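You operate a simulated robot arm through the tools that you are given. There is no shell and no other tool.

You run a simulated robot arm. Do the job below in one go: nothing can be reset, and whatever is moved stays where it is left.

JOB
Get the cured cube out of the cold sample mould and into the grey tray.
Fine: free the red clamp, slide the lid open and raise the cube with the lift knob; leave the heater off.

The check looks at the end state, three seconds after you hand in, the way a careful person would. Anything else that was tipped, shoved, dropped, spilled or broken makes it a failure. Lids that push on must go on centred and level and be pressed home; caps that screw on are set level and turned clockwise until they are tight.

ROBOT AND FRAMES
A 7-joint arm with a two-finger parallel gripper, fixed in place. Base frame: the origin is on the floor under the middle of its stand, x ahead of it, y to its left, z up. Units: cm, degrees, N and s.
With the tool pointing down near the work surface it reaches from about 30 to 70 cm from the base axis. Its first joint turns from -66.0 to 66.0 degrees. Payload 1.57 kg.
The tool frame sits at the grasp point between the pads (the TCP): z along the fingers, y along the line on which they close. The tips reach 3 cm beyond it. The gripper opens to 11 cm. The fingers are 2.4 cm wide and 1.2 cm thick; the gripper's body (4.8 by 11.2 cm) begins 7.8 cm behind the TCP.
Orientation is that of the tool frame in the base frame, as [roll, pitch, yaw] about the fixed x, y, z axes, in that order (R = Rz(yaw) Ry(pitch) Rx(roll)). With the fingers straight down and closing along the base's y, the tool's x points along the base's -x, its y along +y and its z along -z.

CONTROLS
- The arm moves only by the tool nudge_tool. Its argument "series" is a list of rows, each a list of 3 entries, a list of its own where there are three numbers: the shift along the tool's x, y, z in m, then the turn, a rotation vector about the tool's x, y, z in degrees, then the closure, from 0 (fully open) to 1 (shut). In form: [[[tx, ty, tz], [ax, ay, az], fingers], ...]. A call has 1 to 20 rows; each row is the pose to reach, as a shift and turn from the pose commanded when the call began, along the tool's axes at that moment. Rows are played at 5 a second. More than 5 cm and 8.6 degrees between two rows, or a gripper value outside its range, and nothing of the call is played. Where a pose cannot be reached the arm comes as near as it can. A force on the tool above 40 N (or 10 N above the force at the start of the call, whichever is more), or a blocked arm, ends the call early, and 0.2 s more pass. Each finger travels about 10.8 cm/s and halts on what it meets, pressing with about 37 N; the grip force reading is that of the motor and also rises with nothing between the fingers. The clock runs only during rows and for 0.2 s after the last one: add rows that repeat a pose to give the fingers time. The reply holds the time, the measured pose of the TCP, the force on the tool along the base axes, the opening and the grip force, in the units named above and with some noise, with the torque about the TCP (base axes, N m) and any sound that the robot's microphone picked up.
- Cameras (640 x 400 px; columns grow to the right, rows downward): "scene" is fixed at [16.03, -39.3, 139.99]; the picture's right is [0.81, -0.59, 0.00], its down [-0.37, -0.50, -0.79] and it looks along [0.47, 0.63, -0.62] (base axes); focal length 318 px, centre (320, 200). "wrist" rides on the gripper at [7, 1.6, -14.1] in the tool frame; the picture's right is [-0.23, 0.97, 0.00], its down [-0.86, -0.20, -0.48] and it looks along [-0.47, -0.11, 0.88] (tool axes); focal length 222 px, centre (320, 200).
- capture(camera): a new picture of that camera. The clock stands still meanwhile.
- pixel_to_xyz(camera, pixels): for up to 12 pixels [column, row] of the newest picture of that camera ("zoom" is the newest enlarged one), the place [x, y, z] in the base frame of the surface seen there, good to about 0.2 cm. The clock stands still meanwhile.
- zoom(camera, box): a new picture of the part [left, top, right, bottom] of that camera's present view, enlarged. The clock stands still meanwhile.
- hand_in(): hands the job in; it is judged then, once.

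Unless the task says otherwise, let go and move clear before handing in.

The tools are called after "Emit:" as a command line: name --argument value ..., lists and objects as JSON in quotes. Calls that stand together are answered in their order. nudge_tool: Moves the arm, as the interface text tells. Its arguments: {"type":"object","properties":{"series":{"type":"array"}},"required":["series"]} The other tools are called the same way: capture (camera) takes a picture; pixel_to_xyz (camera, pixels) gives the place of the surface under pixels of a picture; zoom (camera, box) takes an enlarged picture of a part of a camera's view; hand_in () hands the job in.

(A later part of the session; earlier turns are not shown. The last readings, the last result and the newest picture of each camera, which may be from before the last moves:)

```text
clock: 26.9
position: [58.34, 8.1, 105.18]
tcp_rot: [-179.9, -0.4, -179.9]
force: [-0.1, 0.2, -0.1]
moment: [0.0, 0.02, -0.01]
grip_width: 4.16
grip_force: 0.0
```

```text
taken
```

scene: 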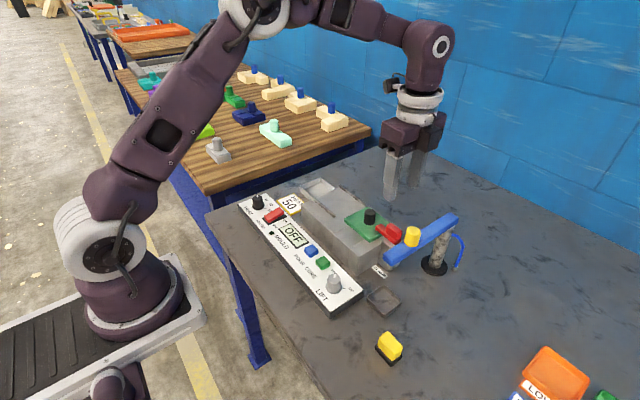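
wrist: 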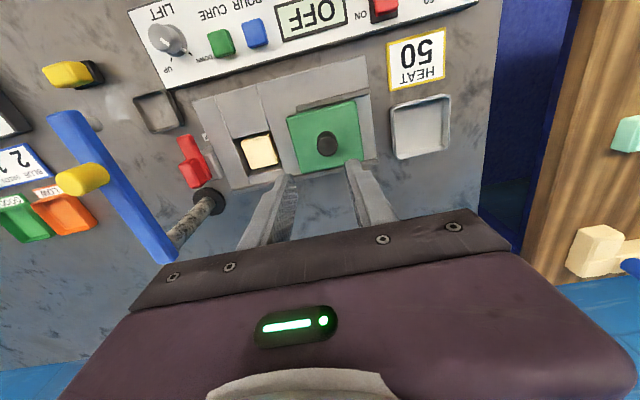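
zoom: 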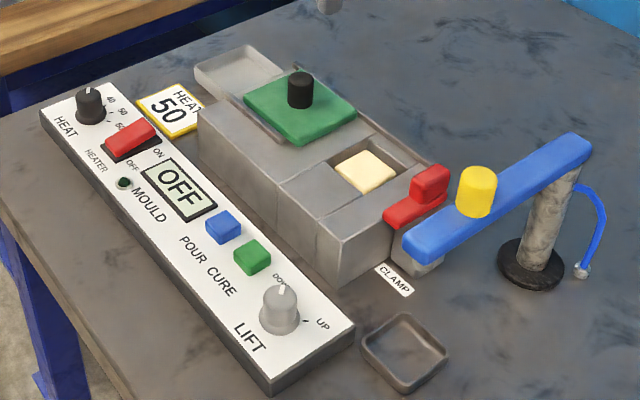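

The knob pointer faces the DOWN mark (scene zoom 282,290) and UP lies to its right. I will zoom on the lift knob and measure it and the cube.

Emit:
pixel_to_xyz --camera "wrist" --pixels '[[258, 150], [241, 138], [269, 133], [276, 160], [250, 170], [233, 140], [247, 185], [288, 118], [357, 100], [362, 157], [297, 172], [325, 145]]'

Emit:
zoom --camera "scene" --box '[300, 250, 380, 310]'

Emit:
zoom --camera "wrist" --box '[130, 0, 230, 90]'

```text
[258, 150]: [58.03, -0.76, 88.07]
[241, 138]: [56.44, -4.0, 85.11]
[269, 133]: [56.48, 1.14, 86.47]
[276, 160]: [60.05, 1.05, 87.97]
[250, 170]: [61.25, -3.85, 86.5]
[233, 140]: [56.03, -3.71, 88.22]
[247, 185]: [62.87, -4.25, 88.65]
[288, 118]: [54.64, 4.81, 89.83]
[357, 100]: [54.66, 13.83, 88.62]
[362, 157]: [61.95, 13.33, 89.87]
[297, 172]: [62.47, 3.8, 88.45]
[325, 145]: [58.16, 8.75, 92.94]
```

```text
6.67 times, centred on (340, 280) of scene
```

zoom: 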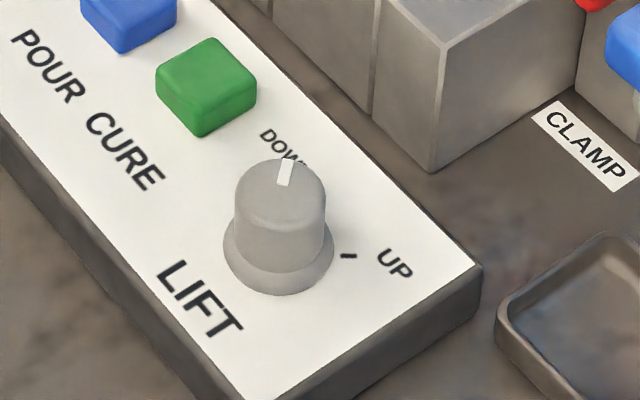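

```text
4.44 times, centred on (180, 45) of wrist
```

zoom: 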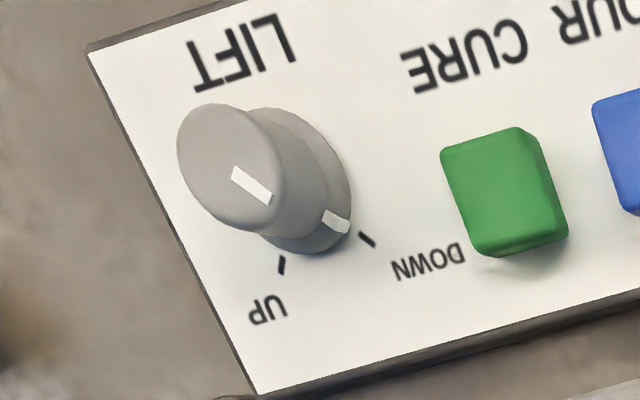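

The wrist zoom shows the knob's white pointer at the DOWN tick (367,240) and the UP tick at (282,265), so UP is a short clockwise turn from above. I will measure the ticks and the knob precisely.

Emit:
pixel_to_xyz --camera "zoom" --pixels '[[367, 240], [282, 265], [375, 245], [360, 235], [284, 258], [281, 272], [225, 165], [238, 175], [265, 198], [335, 222], [310, 250], [340, 160]]'

Emit:
capture --camera "scene"

Emit:
pixel_to_xyz --camera "scene" --pixels '[[392, 288], [353, 288], [334, 280], [333, 275]]'

```text
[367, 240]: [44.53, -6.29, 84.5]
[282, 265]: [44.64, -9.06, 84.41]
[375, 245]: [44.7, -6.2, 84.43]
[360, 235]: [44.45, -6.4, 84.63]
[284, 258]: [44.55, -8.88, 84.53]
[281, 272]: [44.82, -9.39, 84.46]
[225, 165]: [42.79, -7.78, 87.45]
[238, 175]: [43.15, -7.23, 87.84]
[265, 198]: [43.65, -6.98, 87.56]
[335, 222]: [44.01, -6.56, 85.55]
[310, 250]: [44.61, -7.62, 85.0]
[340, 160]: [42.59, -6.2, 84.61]
```

```text
taken
```

scene: 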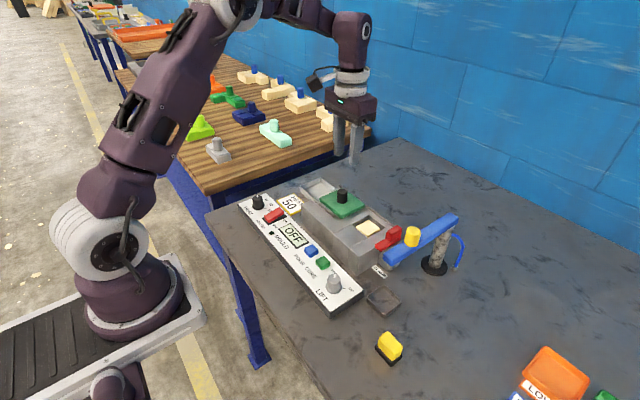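

```text
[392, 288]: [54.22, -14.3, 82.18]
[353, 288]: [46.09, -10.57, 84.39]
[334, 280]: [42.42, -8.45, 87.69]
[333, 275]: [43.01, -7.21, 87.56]
```

The ticks measure (44.55, −6.3) for DOWN and (44.65, −9.1) for UP, and the knob centre is near (43.0, −7.7), so the turn is about 80° clockwise. I will go above the knob with the tool turned so the fingers stay away from the CURE button during that turn.

Emit:
nudge_tool --series '[[[0.0153, -0.0158, 0.002], [0, 0, 5], 0.62], [[0.0306, -0.0316, 0.006], [0, 0, 10], 0.62], [[0.0459, -0.0474, 0.01], [0, 0, 15], 0.62], [[0.0612, -0.0632, 0.015], [0, 0, 20], 0.62], [[0.0765, -0.079, 0.02], [0, 0, 25], 0.62], [[0.0918, -0.0948, 0.026], [0, 0, 30], 0.62], [[0.1071, -0.1106, 0.032], [0, 0, 35], 0.62], [[0.1224, -0.1264, 0.038], [0, 0, 40], 0.62], [[0.1377, -0.1422, 0.044], [0, 0, 45], 0.62], [[0.153, -0.158, 0.05], [0, 0, 50], 0.62], [[0.153, -0.158, 0.05], [0, 0, 50], 0.62]]'

Emit:
capture --camera "wrist"

Emit:
capture --camera "scene"

```text
clock: 29.3
position: [43.08, -7.55, 100.29]
tcp_rot: [-179.7, -0.2, 129.8]
force: [0.7, -0.4, -1.0]
moment: [-0.04, -0.02, -0.01]
grip_width: 4.2
grip_force: 0.0
```

```text
taken
```

wrist: 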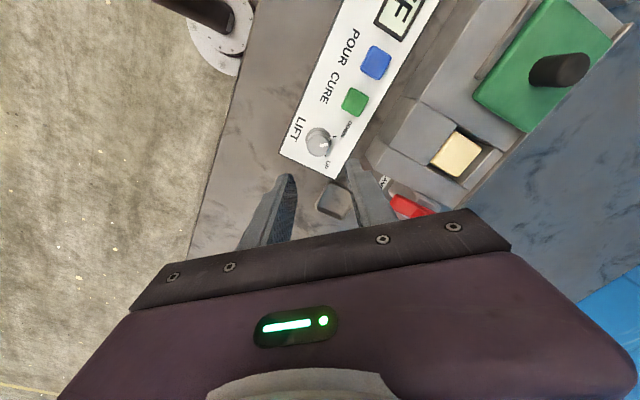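

```text
taken
```

scene: 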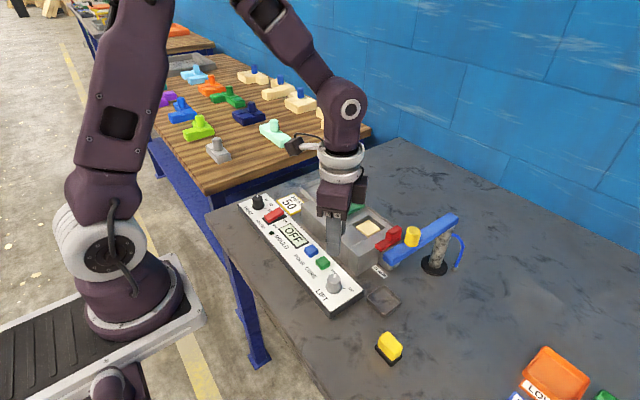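

The tool is above the knob at (43.1, −7.6, 100.3), and the wrist picture shows the knob at (319,142). I will zoom in and measure it.

Emit:
zoom --camera "wrist" --box '[280, 100, 360, 180]'

```text
5.00 times, centred on (320, 140) of wrist
```

zoom: 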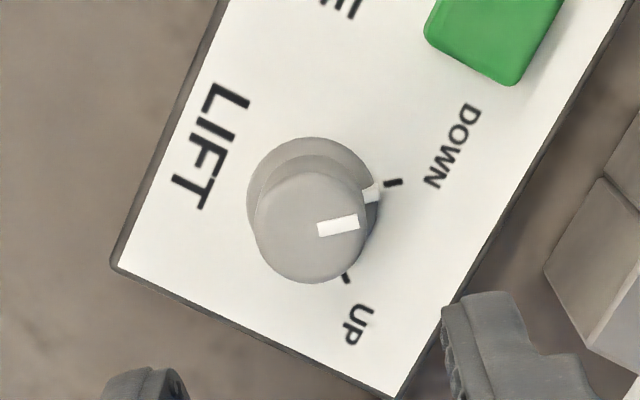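

Emit:
pixel_to_xyz --camera "zoom" --pixels '[[308, 228], [258, 225], [350, 250], [320, 178], [300, 278], [340, 225], [393, 182], [346, 278], [370, 192], [250, 200], [470, 70], [430, 40]]'

```text
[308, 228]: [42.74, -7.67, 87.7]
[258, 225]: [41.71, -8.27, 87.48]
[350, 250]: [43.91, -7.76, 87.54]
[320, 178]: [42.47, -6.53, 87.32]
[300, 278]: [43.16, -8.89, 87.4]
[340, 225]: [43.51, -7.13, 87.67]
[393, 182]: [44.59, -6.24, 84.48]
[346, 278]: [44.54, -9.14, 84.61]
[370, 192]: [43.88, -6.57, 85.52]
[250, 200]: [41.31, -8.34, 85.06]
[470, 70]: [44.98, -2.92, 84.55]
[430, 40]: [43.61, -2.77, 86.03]
```

The knob centre is (42.8, −7.7), radius about 1.2 cm, top at 87.7, and the ticks lie at ±40° about +x. I will descend with tips at about z 85.8, above the flange pointer.

Emit:
nudge_tool --series '[[[0.0006, -0.0031, 0.035], [0, 0, 0], 0.62], [[0.0006, -0.0031, 0.065], [0, 0, 0], 0.62], [[0.0006, -0.0031, 0.09], [0, 0, 0], 0.62], [[0.0006, -0.0031, 0.105], [0, 0, 0], 0.62], [[0.0006, -0.0031, 0.114], [0, 0, 0], 0.62], [[0.0006, -0.0031, 0.114], [0, 0, 0], 0.62]]'

Emit:
capture --camera "wrist"

Emit:
zoom --camera "scene" --box '[290, 240, 390, 310]'

```text
clock: 30.7
position: [42.69, -7.63, 89.09]
tcp_rot: [-179.7, -0.1, 130.1]
force: [-0.3, 0.5, -0.4]
moment: [0.01, -0.02, 0.0]
grip_width: 4.17
grip_force: 0.0
```

```text
taken
```

wrist: 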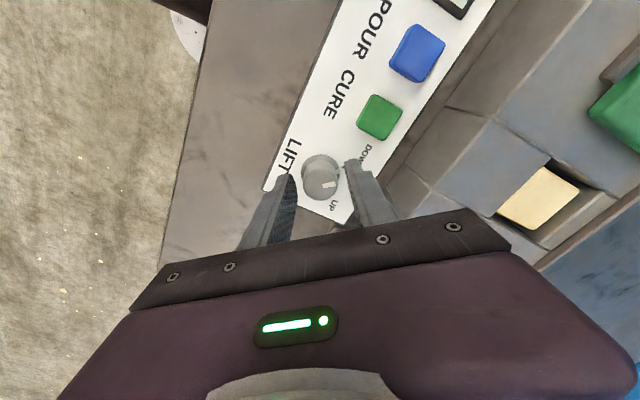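

```text
5.71 times, centred on (340, 275) of scene
```

zoom: 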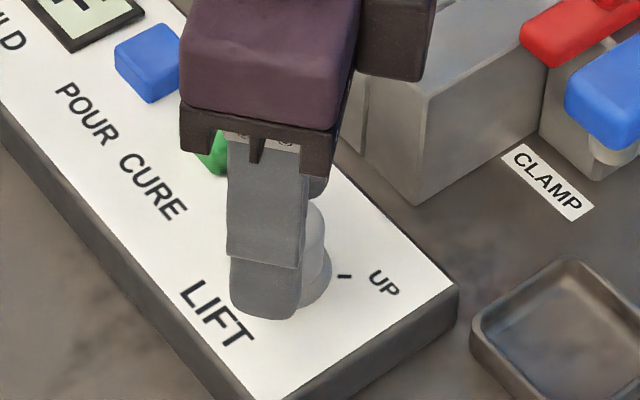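

The fingers stand on either side of the lift knob (wrist 321,180) without contact. I will lower 2.5 mm and close on it.

Emit:
nudge_tool --series '[[[0, 0, 0.0025], [0, 0, 0], 0.68], [[0, 0, 0.0025], [0, 0, 0], 0.74], [[0, 0, 0.0025], [0, 0, 0], 0.8], [[0, 0, 0.0025], [0, 0, 0], 0.86], [[0, 0, 0.0025], [0, 0, 0], 0.86], [[0, 0, 0.0025], [0, 0, 0], 0.86]]'

Emit:
zoom --camera "wrist" --box '[260, 120, 380, 210]'

```text
clock: 32.1
position: [42.74, -7.43, 88.74]
tcp_rot: [-179.7, -0.2, 130.0]
force: [2.3, 2.9, -4.4]
moment: [0.31, -0.53, -0.02]
grip_width: 2.78
grip_force: 37.8
```

```text
4.44 times, centred on (320, 165) of wrist
```

zoom: 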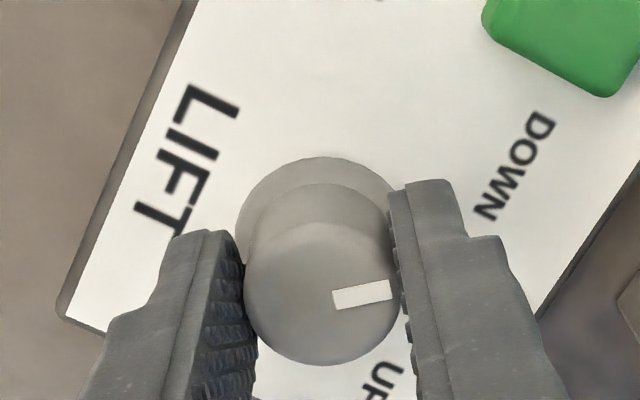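

The knob is gripped (2.78 cm, forces of 2–4 N). I will turn clockwise seen from above by 16° first and watch the forces and the pointer.

Emit:
nudge_tool --series '[[[0, 0, 0], [0, 0, 4], 0.86], [[0, 0, 0], [0, 0, 8], 0.86], [[0, 0, 0], [0, 0, 12], 0.86], [[0, 0, 0], [0, 0, 16], 0.86], [[0, 0, 0], [0, 0, 16], 0.86]]'

Emit:
zoom --camera "wrist" --box '[260, 120, 380, 210]'

Emit:
zoom --camera "scene" --box '[320, 180, 440, 260]'

```text
clock: 33.3
position: [42.76, -7.55, 88.76]
tcp_rot: [-179.6, -0.1, 113.9]
force: [4.8, 12.2, -4.3]
moment: [0.97, -0.39, 0.03]
grip_width: 2.77
grip_force: 38.2
```

```text
4.44 times, centred on (320, 165) of wrist
```

zoom: 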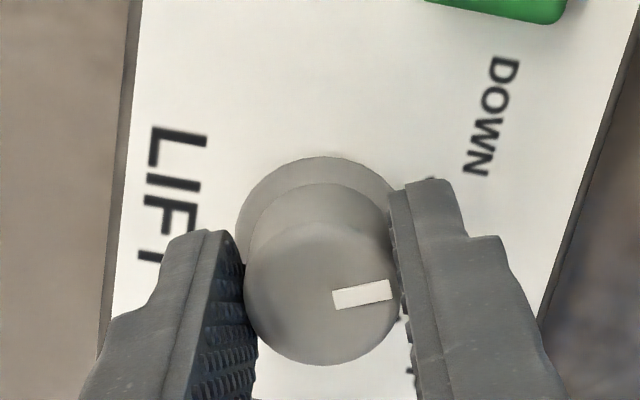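

```text
5.00 times, centred on (380, 220) of scene
```

zoom: 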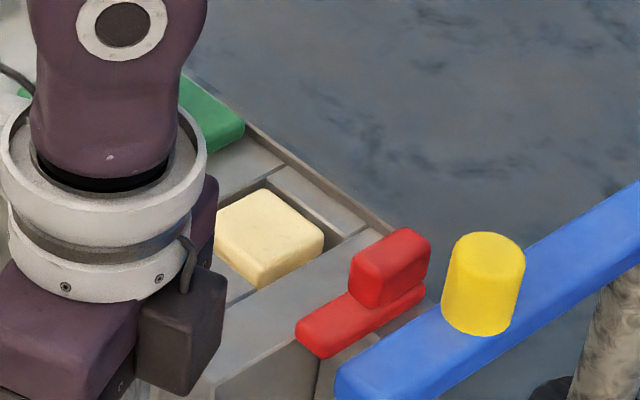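

The knob turned 16° and the cube has begun to rise (scene zoom 270,240). I will shift about 0.7 mm with the 12 N side force and turn another 28°.

Emit:
nudge_tool --series '[[[0.0006, 0.0005, 0], [0, 0, 0], 0.86], [[0.0006, 0.0005, 0], [0, 0, 4], 0.86], [[0.0006, 0.0005, 0], [0, 0, 8], 0.86], [[0.0006, 0.0005, 0], [0, 0, 12], 0.86], [[0.0006, 0.0005, 0], [0, 0, 16], 0.86], [[0.0006, 0.0005, 0], [0, 0, 20], 0.86], [[0.0006, 0.0005, 0], [0, 0, 24], 0.86], [[0.0006, 0.0005, 0], [0, 0, 28], 0.86], [[0.0006, 0.0005, 0], [0, 0, 28], 0.86]]'

Emit:
zoom --camera "wrist" --box '[260, 120, 380, 210]'

Emit:
zoom --camera "scene" --box '[320, 180, 440, 260]'

```text
clock: 35.3
position: [42.85, -7.54, 88.81]
tcp_rot: [-179.8, 0.1, 85.8]
force: [24.0, 9.9, -8.1]
moment: [0.33, -1.14, 0.04]
grip_width: 2.74
grip_force: 37.6
```

```text
4.44 times, centred on (320, 165) of wrist
```

zoom: 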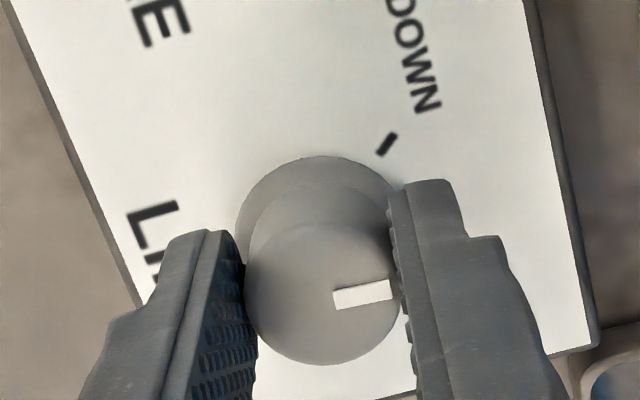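

```text
5.00 times, centred on (380, 220) of scene
```

zoom: 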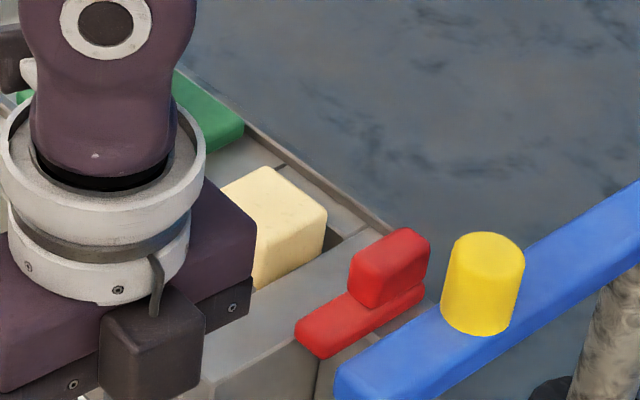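

The knob is at 44° and the cube stands well up (scene zoom 275,235), with 24 N of side load along x. I will shift about 1.2 mm to relieve it and turn another 24°.

Emit:
nudge_tool --series '[[[0.0006, 0.0011, 0], [0, 0, 0], 0.86], [[0.0006, 0.0011, 0], [0, 0, 4], 0.86], [[0.0006, 0.0011, 0], [0, 0, 8], 0.86], [[0.0006, 0.0011, 0], [0, 0, 12], 0.86], [[0.0006, 0.0011, 0], [0, 0, 16], 0.86], [[0.0006, 0.0011, 0], [0, 0, 20], 0.86], [[0.0006, 0.0011, 0], [0, 0, 24], 0.86], [[0.0006, 0.0011, 0], [0, 0, 24], 0.86]]'

Emit:
zoom --camera "wrist" --box '[260, 120, 380, 210]'

Emit:
zoom --camera "scene" --box '[320, 180, 440, 260]'

```text
clock: 37.1
position: [42.84, -7.53, 88.71]
tcp_rot: [-179.7, 0.3, 62.0]
force: [21.3, -6.8, -23.1]
moment: [-0.28, -0.91, 0.02]
grip_width: 2.76
grip_force: 37.4
```

```text
4.44 times, centred on (320, 165) of wrist
```

zoom: 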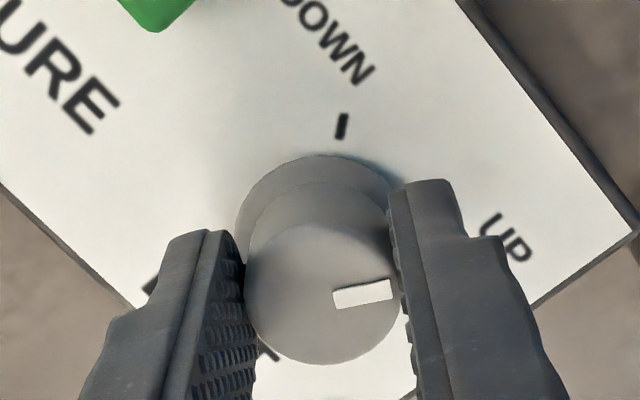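

```text
5.00 times, centred on (380, 220) of scene
```

zoom: 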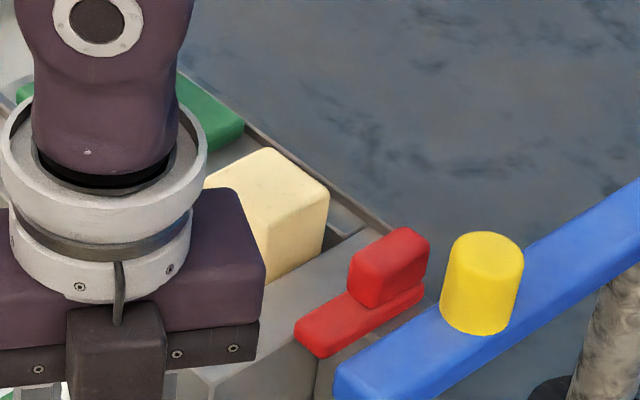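

The knob is at 68° and needs about 12° more to reach the UP tick. I will relieve the load slightly and finish the turn.

Emit:
nudge_tool --series '[[[0.0002, 0.0009, 0.0005], [0, 0, 0], 0.86], [[0.0002, 0.0009, 0.0005], [0, 0, 3], 0.86], [[0.0002, 0.0009, 0.0005], [0, 0, 6], 0.86], [[0.0002, 0.0009, 0.0005], [0, 0, 9], 0.86], [[0.0002, 0.0009, 0.0005], [0, 0, 12], 0.86], [[0.0002, 0.0009, 0.0005], [0, 0, 12], 0.86]]'

Emit:
zoom --camera "wrist" --box '[260, 120, 380, 210]'

Emit:
zoom --camera "scene" --box '[320, 180, 440, 260]'

```text
clock: 38.5
position: [43.05, -7.63, 88.67]
tcp_rot: [-179.8, 0.2, 49.9]
force: [13.3, 1.8, 28.6]
moment: [-0.18, -0.69, 0.02]
grip_width: 2.79
grip_force: 37.5
```

```text
4.44 times, centred on (320, 165) of wrist
```

zoom: 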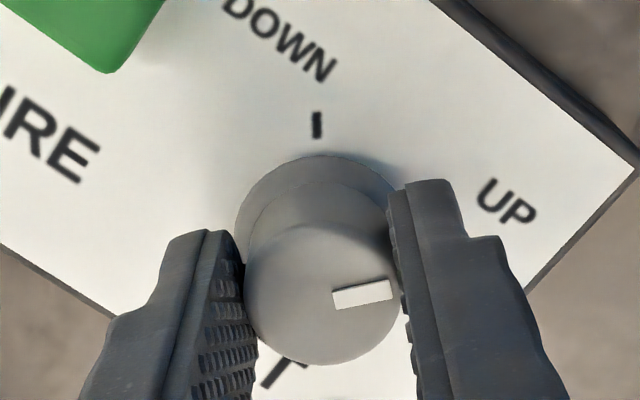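

```text
5.00 times, centred on (380, 220) of scene
```

zoom: 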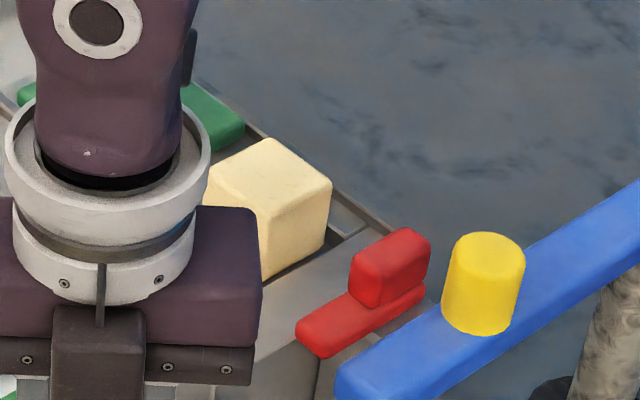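

The knob is at the UP position and the cube stands nearly full height out of the mould. I will open the fingers and rise clear.

Emit:
nudge_tool --series '[[[0, 0, 0], [0, 0, 0], 0.75], [[0, 0, 0], [0, 0, 0], 0.65], [[0, 0, 0], [0, 0, 0], 0.62], [[0, 0, -0.02], [0, 0, 0], 0.62], [[0, 0, -0.06], [0, 0, 0], 0.62], [[0, 0, -0.1], [0, 0, 0], 0.62], [[0, 0, -0.14], [0, 0, 0], 0.62], [[0, 0, -0.17], [0, 0, 0], 0.62], [[0, 0, -0.17], [0, 0, 0], 0.62]]'

Emit:
capture --camera "wrist"

Emit:
zoom --camera "scene" --box '[280, 160, 440, 320]'

```text
clock: 40.5
position: [43.08, -7.67, 105.64]
tcp_rot: [-179.7, 0.3, 50.0]
force: [0.7, -1.1, 0.0]
moment: [0.03, -0.02, -0.04]
grip_width: 4.15
grip_force: 0.0
```

```text
taken
```

wrist: 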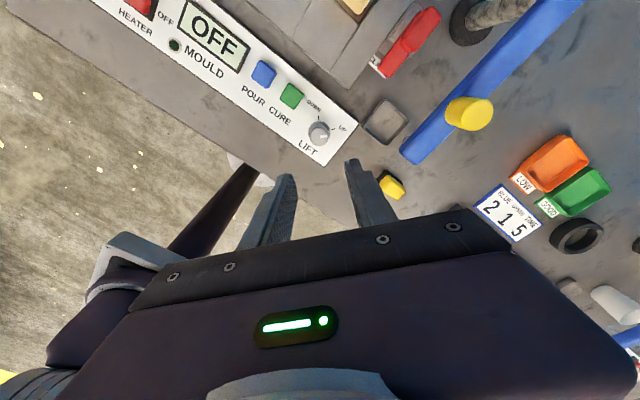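

```text
2.50 times, centred on (360, 240) of scene
```

zoom: 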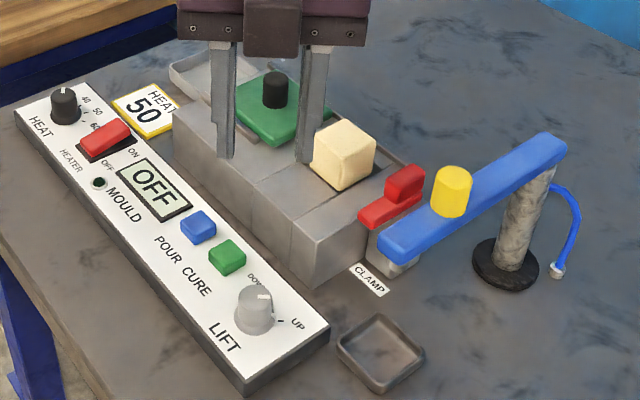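

The cube stands out of the mould and the heater display still reads OFF. I will confirm the knob stays at UP and measure the cube.

Emit:
zoom --camera "wrist" --box '[290, 90, 370, 160]'

Emit:
zoom --camera "scene" --box '[320, 190, 400, 250]'

Emit:
pixel_to_xyz --camera "zoom" --pixels '[[390, 150], [395, 140], [350, 150], [430, 160], [380, 200], [440, 190], [350, 240], [400, 260], [430, 240], [400, 175], [370, 160], [460, 160]]'

```text
5.71 times, centred on (330, 125) of wrist
```

zoom: 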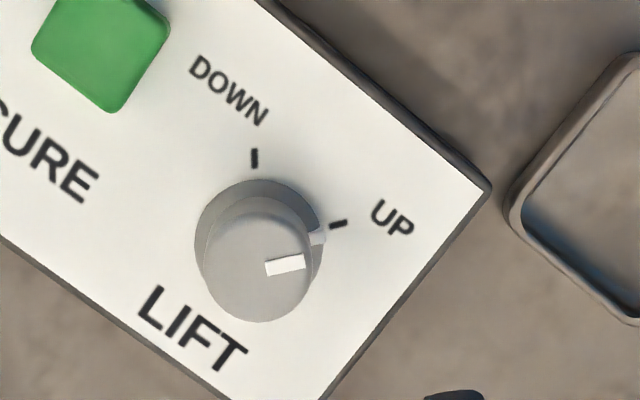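

```text
6.67 times, centred on (360, 220) of scene
```

zoom: 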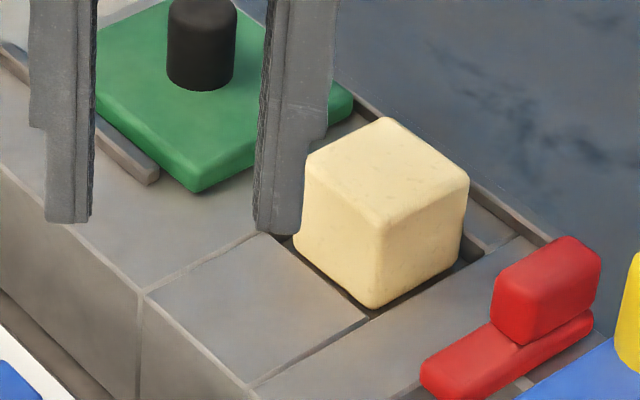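

```text
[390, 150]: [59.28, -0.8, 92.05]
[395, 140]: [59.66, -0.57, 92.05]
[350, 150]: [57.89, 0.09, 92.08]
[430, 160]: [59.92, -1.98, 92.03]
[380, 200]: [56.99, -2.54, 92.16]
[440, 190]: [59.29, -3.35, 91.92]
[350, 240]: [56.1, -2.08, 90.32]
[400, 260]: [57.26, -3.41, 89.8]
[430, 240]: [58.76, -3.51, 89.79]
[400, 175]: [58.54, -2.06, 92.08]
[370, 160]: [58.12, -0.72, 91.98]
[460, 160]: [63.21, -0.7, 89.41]
```

The knob's pointer sits at the UP tick (wrist zoom 318,235), and the cube's top is at z 92.05 with x 56.1–60.3 and y −3.5 to about 0.6. I will move above the cube with the fingers closing along x.

Emit:
nudge_tool --series '[[[0.01825, 0.0095, 0.002], [0, 0, -5], 0.55], [[0.0365, 0.019, 0.005], [0, 0, -10], 0.5], [[0.05475, 0.0285, 0.009], [0, 0, -15], 0.45], [[0.073, 0.038, 0.013], [0, 0, -20], 0.4], [[0.09125, 0.0474, 0.017], [0, 0, -25], 0.4], [[0.1095, 0.0569, 0.021], [0, 0, -30], 0.4], [[0.12775, 0.0664, 0.025], [0, 0, -35], 0.4], [[0.146, 0.0759, 0.03], [0, 0, -40], 0.4], [[0.146, 0.0759, 0.03], [0, 0, -40], 0.4]]'

Emit:
capture --camera "wrist"

Emit:
capture --camera "scene"

```text
clock: 42.5
position: [58.41, -1.48, 102.72]
tcp_rot: [-179.7, 0.0, 90.0]
force: [0.1, -0.3, -0.2]
moment: [-0.02, -0.01, 0.02]
grip_width: 6.61
grip_force: 0.1
```

```text
taken
```

wrist: 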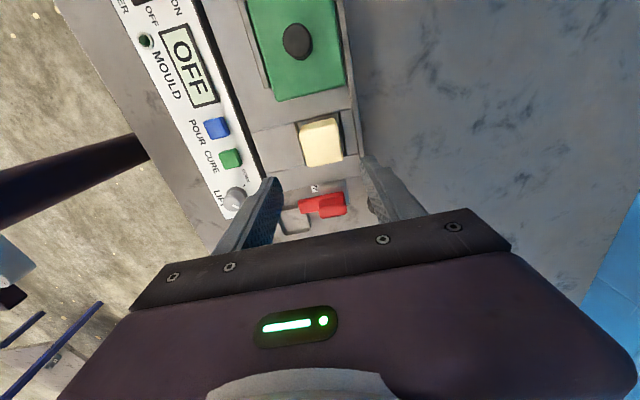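

```text
taken
```

scene: 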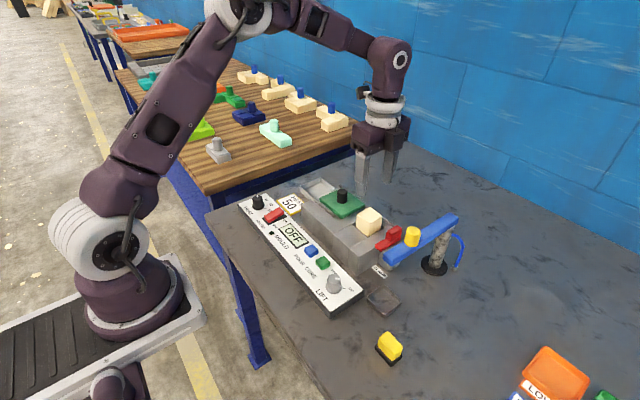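

Emit:
zoom --camera "wrist" --box '[270, 90, 370, 180]'

Emit:
pixel_to_xyz --camera "zoom" --pixels '[[320, 230], [262, 175], [350, 150], [382, 260], [285, 290], [300, 165], [370, 205], [272, 230], [335, 275], [400, 200], [250, 215], [320, 130]]'

```text
4.44 times, centred on (320, 135) of wrist
```

zoom: 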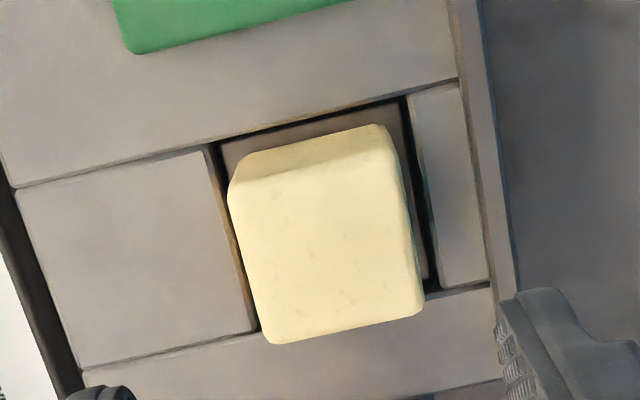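

```text
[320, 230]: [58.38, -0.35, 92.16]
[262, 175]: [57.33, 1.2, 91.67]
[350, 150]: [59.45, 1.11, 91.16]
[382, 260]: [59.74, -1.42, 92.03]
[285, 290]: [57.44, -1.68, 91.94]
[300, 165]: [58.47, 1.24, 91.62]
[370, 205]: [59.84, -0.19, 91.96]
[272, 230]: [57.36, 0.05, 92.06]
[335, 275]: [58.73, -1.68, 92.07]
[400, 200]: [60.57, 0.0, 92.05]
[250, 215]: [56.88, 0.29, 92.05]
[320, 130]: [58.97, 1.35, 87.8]
```

The cube's top face runs from zoom (230,185) to (425,300). I will sample its edges for the centre.

Emit:
pixel_to_xyz --camera "zoom" --pixels '[[243, 250], [412, 250], [300, 333], [385, 318], [275, 338], [418, 305], [240, 190], [390, 158], [253, 290], [330, 325], [410, 235], [236, 220]]'

```text
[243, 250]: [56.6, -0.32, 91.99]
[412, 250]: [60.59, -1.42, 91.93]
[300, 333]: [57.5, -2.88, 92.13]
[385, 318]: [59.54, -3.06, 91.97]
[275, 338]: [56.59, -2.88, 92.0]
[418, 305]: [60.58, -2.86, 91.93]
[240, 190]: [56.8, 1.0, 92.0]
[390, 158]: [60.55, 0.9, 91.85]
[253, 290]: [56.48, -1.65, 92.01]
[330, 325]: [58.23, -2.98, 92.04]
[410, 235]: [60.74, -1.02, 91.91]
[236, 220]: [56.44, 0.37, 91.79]
```

The cube centre is about (58.45, −1.15), side about 4.4 cm, top at 92.05. I will descend with about 0.7 cm clearance each side, keeping the tips at z≈89.7 above the rear rail.

Emit:
nudge_tool --series '[[[0.0033, 0.0004, 0.02], [0, 0, 0], 0.47], [[0.0033, 0.0004, 0.045], [0, 0, 0], 0.47], [[0.0033, 0.0004, 0.065], [0, 0, 0], 0.47], [[0.0033, 0.0004, 0.082], [0, 0, 0], 0.47], [[0.0033, 0.0004, 0.093], [0, 0, 0], 0.47], [[0.0033, 0.0004, 0.1], [0, 0, 0], 0.47], [[0.0033, 0.0004, 0.1], [0, 0, 0], 0.47]]'

Emit:
capture --camera "wrist"

Emit:
zoom --camera "scene" --box '[310, 170, 430, 260]'

```text
clock: 44.1
position: [58.13, -0.96, 92.53]
tcp_rot: [-179.6, 0.1, 90.0]
force: [0.3, 0.4, -0.2]
moment: [0.01, 0.0, 0.0]
grip_width: 5.82
grip_force: 0.0
```

```text
taken
```

wrist: 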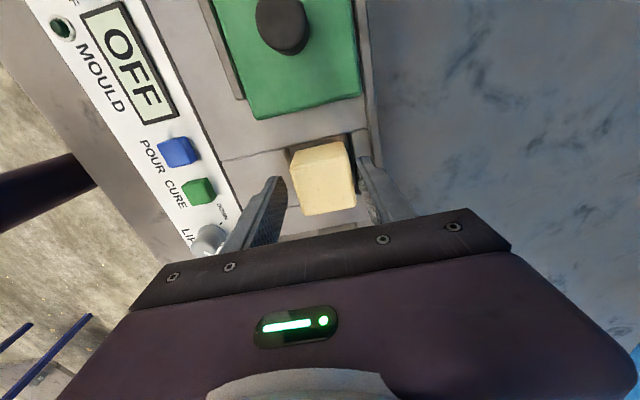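

```text
4.44 times, centred on (370, 215) of scene
```

zoom: 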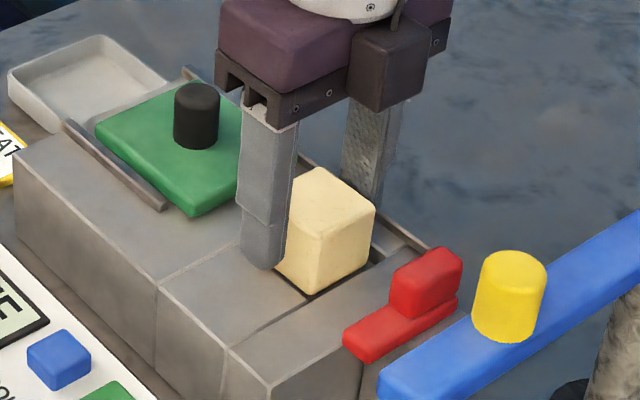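

The fingers are down beside the cube, but the TCP reads x=58.13, about 0.3 cm short, and the right finger looks closer (wrist 360,180). I will shift +x 0.3 cm and look again.

Emit:
nudge_tool --series '[[[0, 0.0015, 0], [0, 0, 0], 0.47], [[0, 0.003, 0], [0, 0, 0], 0.47], [[0, 0.003, 0], [0, 0, 0], 0.47]]'

Emit:
zoom --camera "wrist" --box '[250, 120, 410, 230]'

```text
clock: 44.9
position: [58.4, -0.9, 92.56]
tcp_rot: [-179.6, 0.1, 90.0]
force: [0.0, -0.1, 0.1]
moment: [0.0, 0.02, -0.02]
grip_width: 5.8
grip_force: 0.1
```

```text
3.64 times, centred on (330, 175) of wrist
```

zoom: 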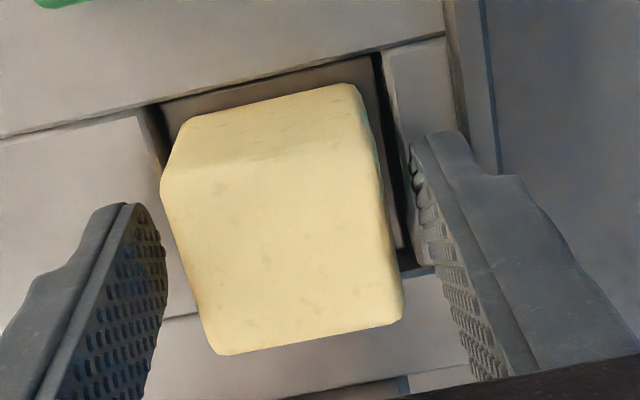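

The cube is between the fingers with gaps on both sides. I will close slowly onto it.

Emit:
nudge_tool --series '[[[0, 0, 0], [0, 0, 0], 0.5], [[0, 0, 0], [0, 0, 0], 0.53], [[0, 0, 0], [0, 0, 0], 0.56], [[0, 0, 0], [0, 0, 0], 0.59], [[0, 0, 0], [0, 0, 0], 0.62], [[0, 0, 0], [0, 0, 0], 0.65], [[0, 0, 0], [0, 0, 0], 0.68], [[0, 0, 0], [0, 0, 0], 0.68], [[0, 0, 0], [0, 0, 0], 0.68]]'

Emit:
zoom --camera "wrist" --box '[250, 120, 410, 230]'

Emit:
zoom --camera "scene" --box '[310, 170, 430, 260]'

```text
clock: 46.9
position: [58.47, -0.88, 92.66]
tcp_rot: [-179.6, 0.0, 90.0]
force: [0.5, -0.5, 0.1]
moment: [0.02, -0.04, -0.02]
grip_width: 4.28
grip_force: 36.7
```

```text
3.64 times, centred on (330, 175) of wrist
```

zoom: 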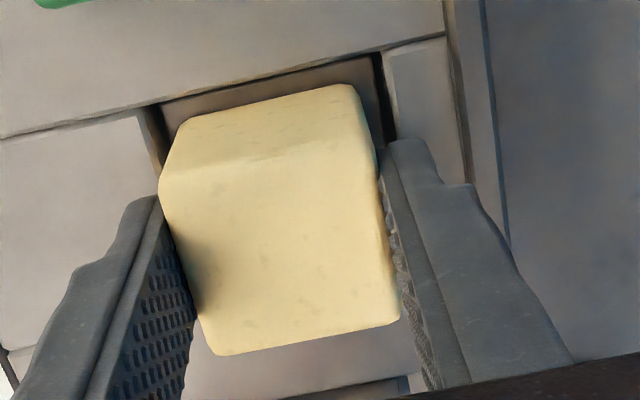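

```text
4.44 times, centred on (370, 215) of scene
```

zoom: 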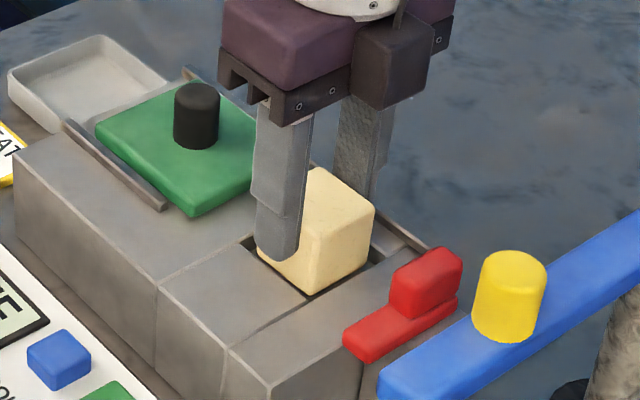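

The cube is gripped at 4.28 cm with 37 N and almost no side load. I will lift it slowly straight up by 9 cm.

Emit:
nudge_tool --series '[[[0, 0, -0.005], [0, 0, 0], 0.68], [[0, 0, -0.01], [0, 0, 0], 0.68], [[0, 0, -0.02], [0, 0, 0], 0.68], [[0, 0, -0.035], [0, 0, 0], 0.68], [[0, 0, -0.05], [0, 0, 0], 0.68], [[0, 0, -0.065], [0, 0, 0], 0.68], [[0, 0, -0.08], [0, 0, 0], 0.68], [[0, 0, -0.09], [0, 0, 0], 0.68], [[0, 0, -0.09], [0, 0, 0], 0.68]]'

Emit:
capture --camera "wrist"

Emit:
capture --camera "scene"

```text
clock: 48.9
position: [58.67, -0.82, 101.67]
tcp_rot: [-179.6, 0.1, 90.0]
force: [-0.5, -0.2, 0.4]
moment: [-0.02, 0.0, 0.01]
grip_width: 4.21
grip_force: 37.3
```

```text
taken
```

wrist: 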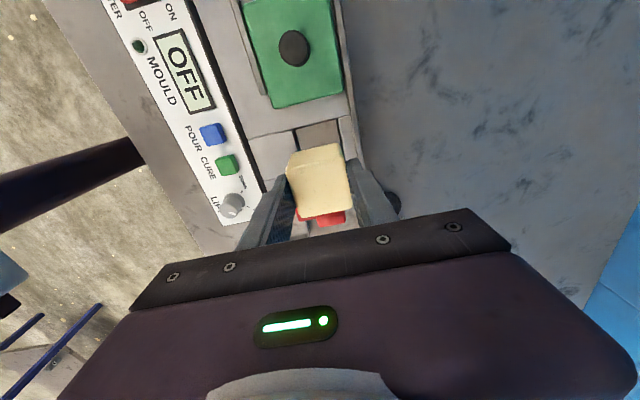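

```text
taken
```

scene: 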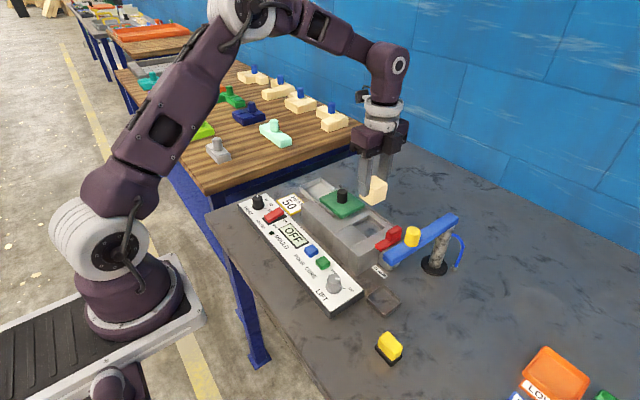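

The cube is lifted clean out (wrist 318,180) with a steady grip. The dark dish is only about 5 cm across, right under the spout, and could barely hold the 4.3 cm cube, so the light grey tray is the target; I will measure it now.

Emit:
zoom --camera "scene" --box '[285, 165, 365, 225]'

Emit:
pixel_to_xyz --camera "scene" --pixels '[[320, 190], [302, 187], [322, 179], [334, 188], [315, 198], [318, 185], [328, 190], [308, 190], [312, 193], [300, 190], [310, 182], [330, 185]]'

```text
6.67 times, centred on (325, 195) of scene
```

zoom: 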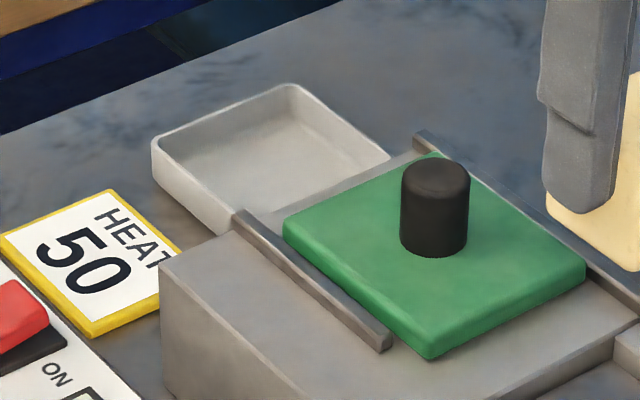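

```text
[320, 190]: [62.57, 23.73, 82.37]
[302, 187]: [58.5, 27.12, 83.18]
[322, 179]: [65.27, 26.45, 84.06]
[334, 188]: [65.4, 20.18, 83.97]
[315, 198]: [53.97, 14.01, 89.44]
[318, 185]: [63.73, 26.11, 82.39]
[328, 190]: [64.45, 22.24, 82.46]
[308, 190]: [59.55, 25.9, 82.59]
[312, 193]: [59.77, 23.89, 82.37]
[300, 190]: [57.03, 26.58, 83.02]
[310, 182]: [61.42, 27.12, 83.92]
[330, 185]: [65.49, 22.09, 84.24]
```

The tray floor is at z≈82.4 and its rim at about 84.2. I will sample the rim corners and floor edges.

Emit:
pixel_to_xyz --camera "zoom" --pixels '[[157, 143], [290, 88], [384, 155], [165, 155], [290, 100], [365, 160], [232, 205], [195, 180], [230, 115], [340, 123], [255, 165], [300, 170]]'

Emit:
pixel_to_xyz --camera "zoom" --pixels '[[230, 190], [260, 190], [320, 175], [285, 130], [215, 150], [180, 160], [330, 150], [245, 205], [200, 200], [160, 175], [350, 165], [290, 110]]'

```text
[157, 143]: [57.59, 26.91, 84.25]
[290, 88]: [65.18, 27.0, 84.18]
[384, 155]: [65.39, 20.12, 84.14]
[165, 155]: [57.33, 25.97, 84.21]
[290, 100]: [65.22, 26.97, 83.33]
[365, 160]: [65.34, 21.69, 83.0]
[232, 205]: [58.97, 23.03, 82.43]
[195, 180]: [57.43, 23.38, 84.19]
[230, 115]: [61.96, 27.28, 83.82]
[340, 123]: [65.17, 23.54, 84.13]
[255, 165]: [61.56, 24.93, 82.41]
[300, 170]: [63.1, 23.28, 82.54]
```

```text
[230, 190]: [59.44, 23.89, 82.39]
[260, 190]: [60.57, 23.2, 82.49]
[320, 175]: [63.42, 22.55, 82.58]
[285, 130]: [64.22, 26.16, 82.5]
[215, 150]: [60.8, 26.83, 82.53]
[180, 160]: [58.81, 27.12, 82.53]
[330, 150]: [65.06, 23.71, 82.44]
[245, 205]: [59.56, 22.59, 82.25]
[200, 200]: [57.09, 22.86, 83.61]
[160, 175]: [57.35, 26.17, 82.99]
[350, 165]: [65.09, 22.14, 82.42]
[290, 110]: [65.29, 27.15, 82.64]
```

The tray interior spans about x 57.6–65.1 and up to y 27.2, with the floor at 82.4 and the rim at 84.2. I will carry the cube over the lid at height (cube bottom about z 96.7) to above (61.35, 23.3).

Emit:
nudge_tool --series '[[[0.015, 0.0015, 0], [0, 0, 0], 0.68], [[0.035, 0.004, 0], [0, 0, 0], 0.68], [[0.06, 0.0065, 0], [0, 0, 0], 0.68], [[0.085, 0.0095, 0], [0, 0, 0], 0.68], [[0.11, 0.012, 0], [0, 0, 0], 0.68], [[0.135, 0.015, 0], [0, 0, 0], 0.68], [[0.16, 0.018, 0], [0, 0, 0], 0.68], [[0.185, 0.0205, 0], [0, 0, 0], 0.68], [[0.21, 0.0235, 0], [0, 0, 0], 0.68], [[0.23, 0.0255, 0], [0, 0, 0], 0.68], [[0.241, 0.027, 0], [0, 0, 0], 0.68], [[0.241, 0.027, 0], [0, 0, 0], 0.68]]'

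Emit:
capture --camera "wrist"

Emit:
capture --camera "scene"

```text
clock: 51.5
position: [61.18, 23.37, 101.41]
tcp_rot: [-179.6, 0.1, 90.0]
force: [0.0, -1.0, 0.5]
moment: [0.0, 0.01, -0.01]
grip_width: 4.26
grip_force: 37.2
```

```text
taken
```

wrist: 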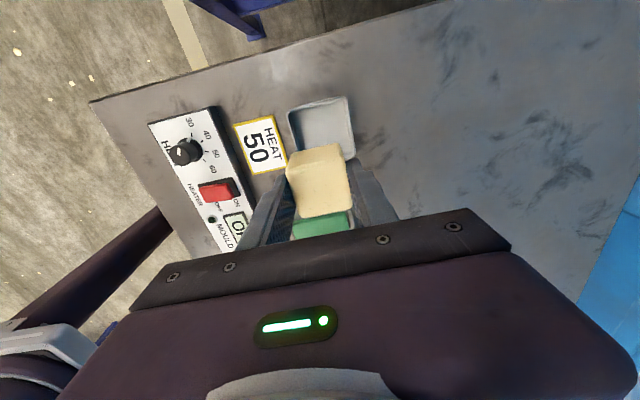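

```text
taken
```

scene: 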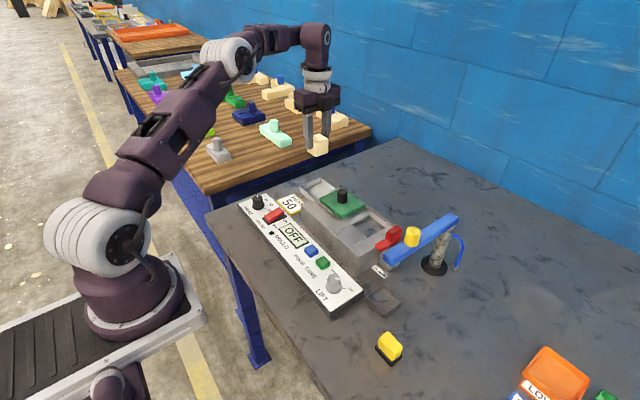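

The cube hangs over the tray area, and the tray shows behind it at (322,127) in the wrist picture. I will measure the visible rim before lowering.

Emit:
zoom --camera "wrist" --box '[270, 80, 380, 200]'

Emit:
pixel_to_xyz --camera "wrist" --pixels '[[289, 111], [346, 97], [355, 155], [294, 148], [300, 115], [340, 105], [345, 150], [320, 125], [350, 130], [292, 130], [352, 160], [318, 180]]'

```text
3.33 times, centred on (325, 140) of wrist
```

zoom: 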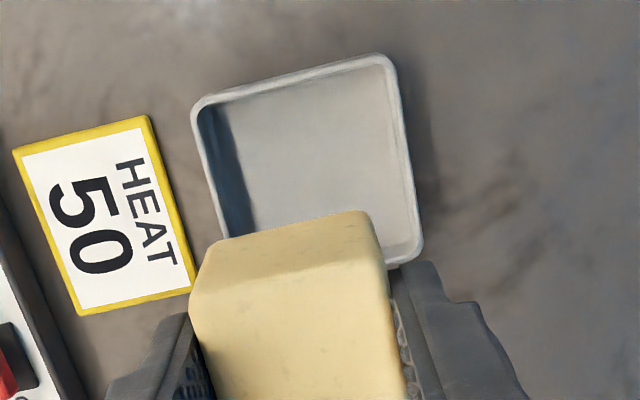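

```text
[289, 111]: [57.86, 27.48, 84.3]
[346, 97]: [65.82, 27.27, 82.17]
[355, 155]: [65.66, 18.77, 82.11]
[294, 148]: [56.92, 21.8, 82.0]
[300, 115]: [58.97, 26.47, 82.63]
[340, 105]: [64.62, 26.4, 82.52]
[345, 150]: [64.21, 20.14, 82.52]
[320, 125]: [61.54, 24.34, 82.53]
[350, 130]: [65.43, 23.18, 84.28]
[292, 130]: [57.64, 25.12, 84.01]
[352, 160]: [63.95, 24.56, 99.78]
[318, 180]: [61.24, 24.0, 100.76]
```

The tray interior is about x 57.6–65.1 and y 19.6–27.1, centred at (61.35, 23.3), so the cube is nearly central. I will shift +x 1.5 mm and lower to just above the floor.

Emit:
nudge_tool --series '[[[0.001, 0.0015, 0.02], [0, 0, 0], 0.68], [[0.001, 0.0015, 0.045], [0, 0, 0], 0.68], [[0.001, 0.0015, 0.07], [0, 0, 0], 0.68], [[0.001, 0.0015, 0.095], [0, 0, 0], 0.68], [[0.001, 0.0015, 0.112], [0, 0, 0], 0.68], [[0.001, 0.0015, 0.124], [0, 0, 0], 0.68], [[0.001, 0.0015, 0.131], [0, 0, 0], 0.68], [[0.001, 0.0015, 0.135], [0, 0, 0], 0.68], [[0.001, 0.0015, 0.135], [0, 0, 0], 0.68]]'

Emit:
zoom --camera "scene" --box '[285, 150, 365, 215]'

Emit:
capture --camera "wrist"

```text
clock: 53.5
position: [61.22, 23.49, 87.88]
tcp_rot: [-179.6, 0.1, 90.0]
force: [0.0, -0.6, -0.2]
moment: [0.01, -0.01, 0.01]
grip_width: 4.24
grip_force: 36.7
```

```text
6.15 times, centred on (325, 182) of scene
```

zoom: 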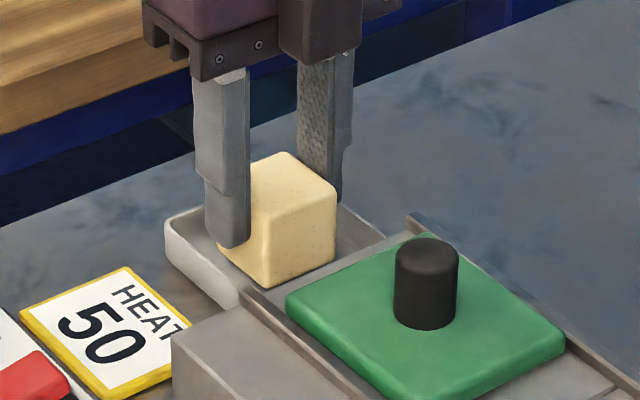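

```text
taken
```

wrist: 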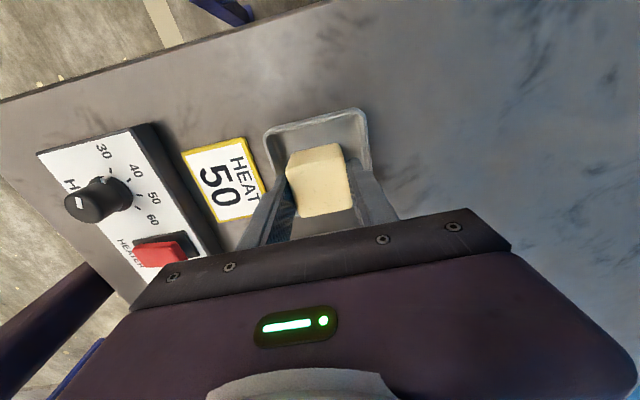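

The cube is within the tray's rim in both pictures, still about 0.4 cm above the floor. I will lower in small steps until contact shows.

Emit:
nudge_tool --series '[[[0, 0.0005, 0.001], [0, 0, 0], 0.68], [[0, 0.0005, 0.002], [0, 0, 0], 0.68], [[0, 0.0005, 0.003], [0, 0, 0], 0.68], [[0, 0.0005, 0.003], [0, 0, 0], 0.68]]'

```text
clock: 54.5
position: [61.3, 23.32, 87.76]
tcp_rot: [-179.7, 0.1, 90.0]
force: [0.3, 0.5, -0.7]
moment: [-0.02, 0.02, -0.01]
grip_width: 4.27
grip_force: 37.1
```

The reading is TCP z 87.76 with no contact force yet. I will lower another 3 mm in 1 mm steps.

Emit:
nudge_tool --series '[[[0, 0, 0.001], [0, 0, 0], 0.68], [[0, 0, 0.002], [0, 0, 0], 0.68], [[0, 0, 0.003], [0, 0, 0], 0.68], [[0, 0, 0.003], [0, 0, 0], 0.68]]'

Emit:
zoom --camera "scene" --box '[285, 150, 365, 215]'

```text
clock: 55.5
position: [61.44, 23.26, 87.5]
tcp_rot: [-179.6, 0.0, 89.9]
force: [0.0, 0.1, 0.1]
moment: [0.03, 0.01, -0.02]
grip_width: 4.27
grip_force: 36.8
```

```text
6.15 times, centred on (325, 182) of scene
```

zoom: 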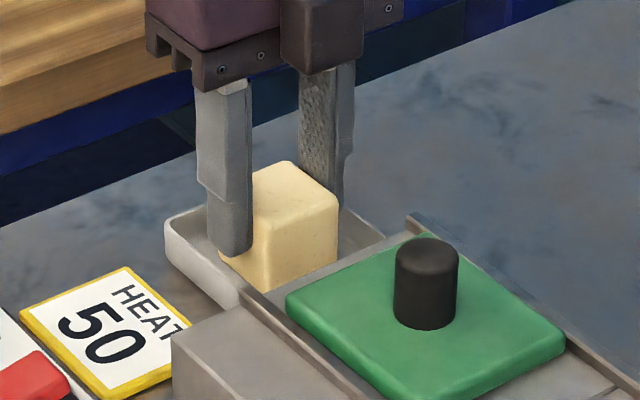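

Still no contact at z 87.5. I will check the cube's top and the tray floor with the measuring tool.

Emit:
pixel_to_xyz --camera "zoom" --pixels '[[290, 185], [310, 195], [275, 205], [295, 250], [280, 280], [330, 235], [210, 240], [355, 235], [240, 255], [178, 220]]'

Emit:
nudge_tool --series '[[[0, 0, 0.001], [0, 0, 0], 0.68], [[0, 0, 0.002], [0, 0, 0], 0.68], [[0, 0, 0.002], [0, 0, 0], 0.68]]'

```text
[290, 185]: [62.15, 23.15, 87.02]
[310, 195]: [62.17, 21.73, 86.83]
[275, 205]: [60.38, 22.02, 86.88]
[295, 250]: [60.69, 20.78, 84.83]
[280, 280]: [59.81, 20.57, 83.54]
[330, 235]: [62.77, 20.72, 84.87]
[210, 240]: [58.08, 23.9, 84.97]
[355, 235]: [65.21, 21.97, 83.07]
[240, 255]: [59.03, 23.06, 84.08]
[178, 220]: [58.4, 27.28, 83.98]
```

```text
clock: 56.3
position: [61.37, 23.44, 87.42]
tcp_rot: [-179.8, -0.1, 90.0]
force: [-3.2, -0.7, 23.1]
moment: [-0.12, 0.0, 0.03]
grip_width: 4.24
grip_force: 36.5
```

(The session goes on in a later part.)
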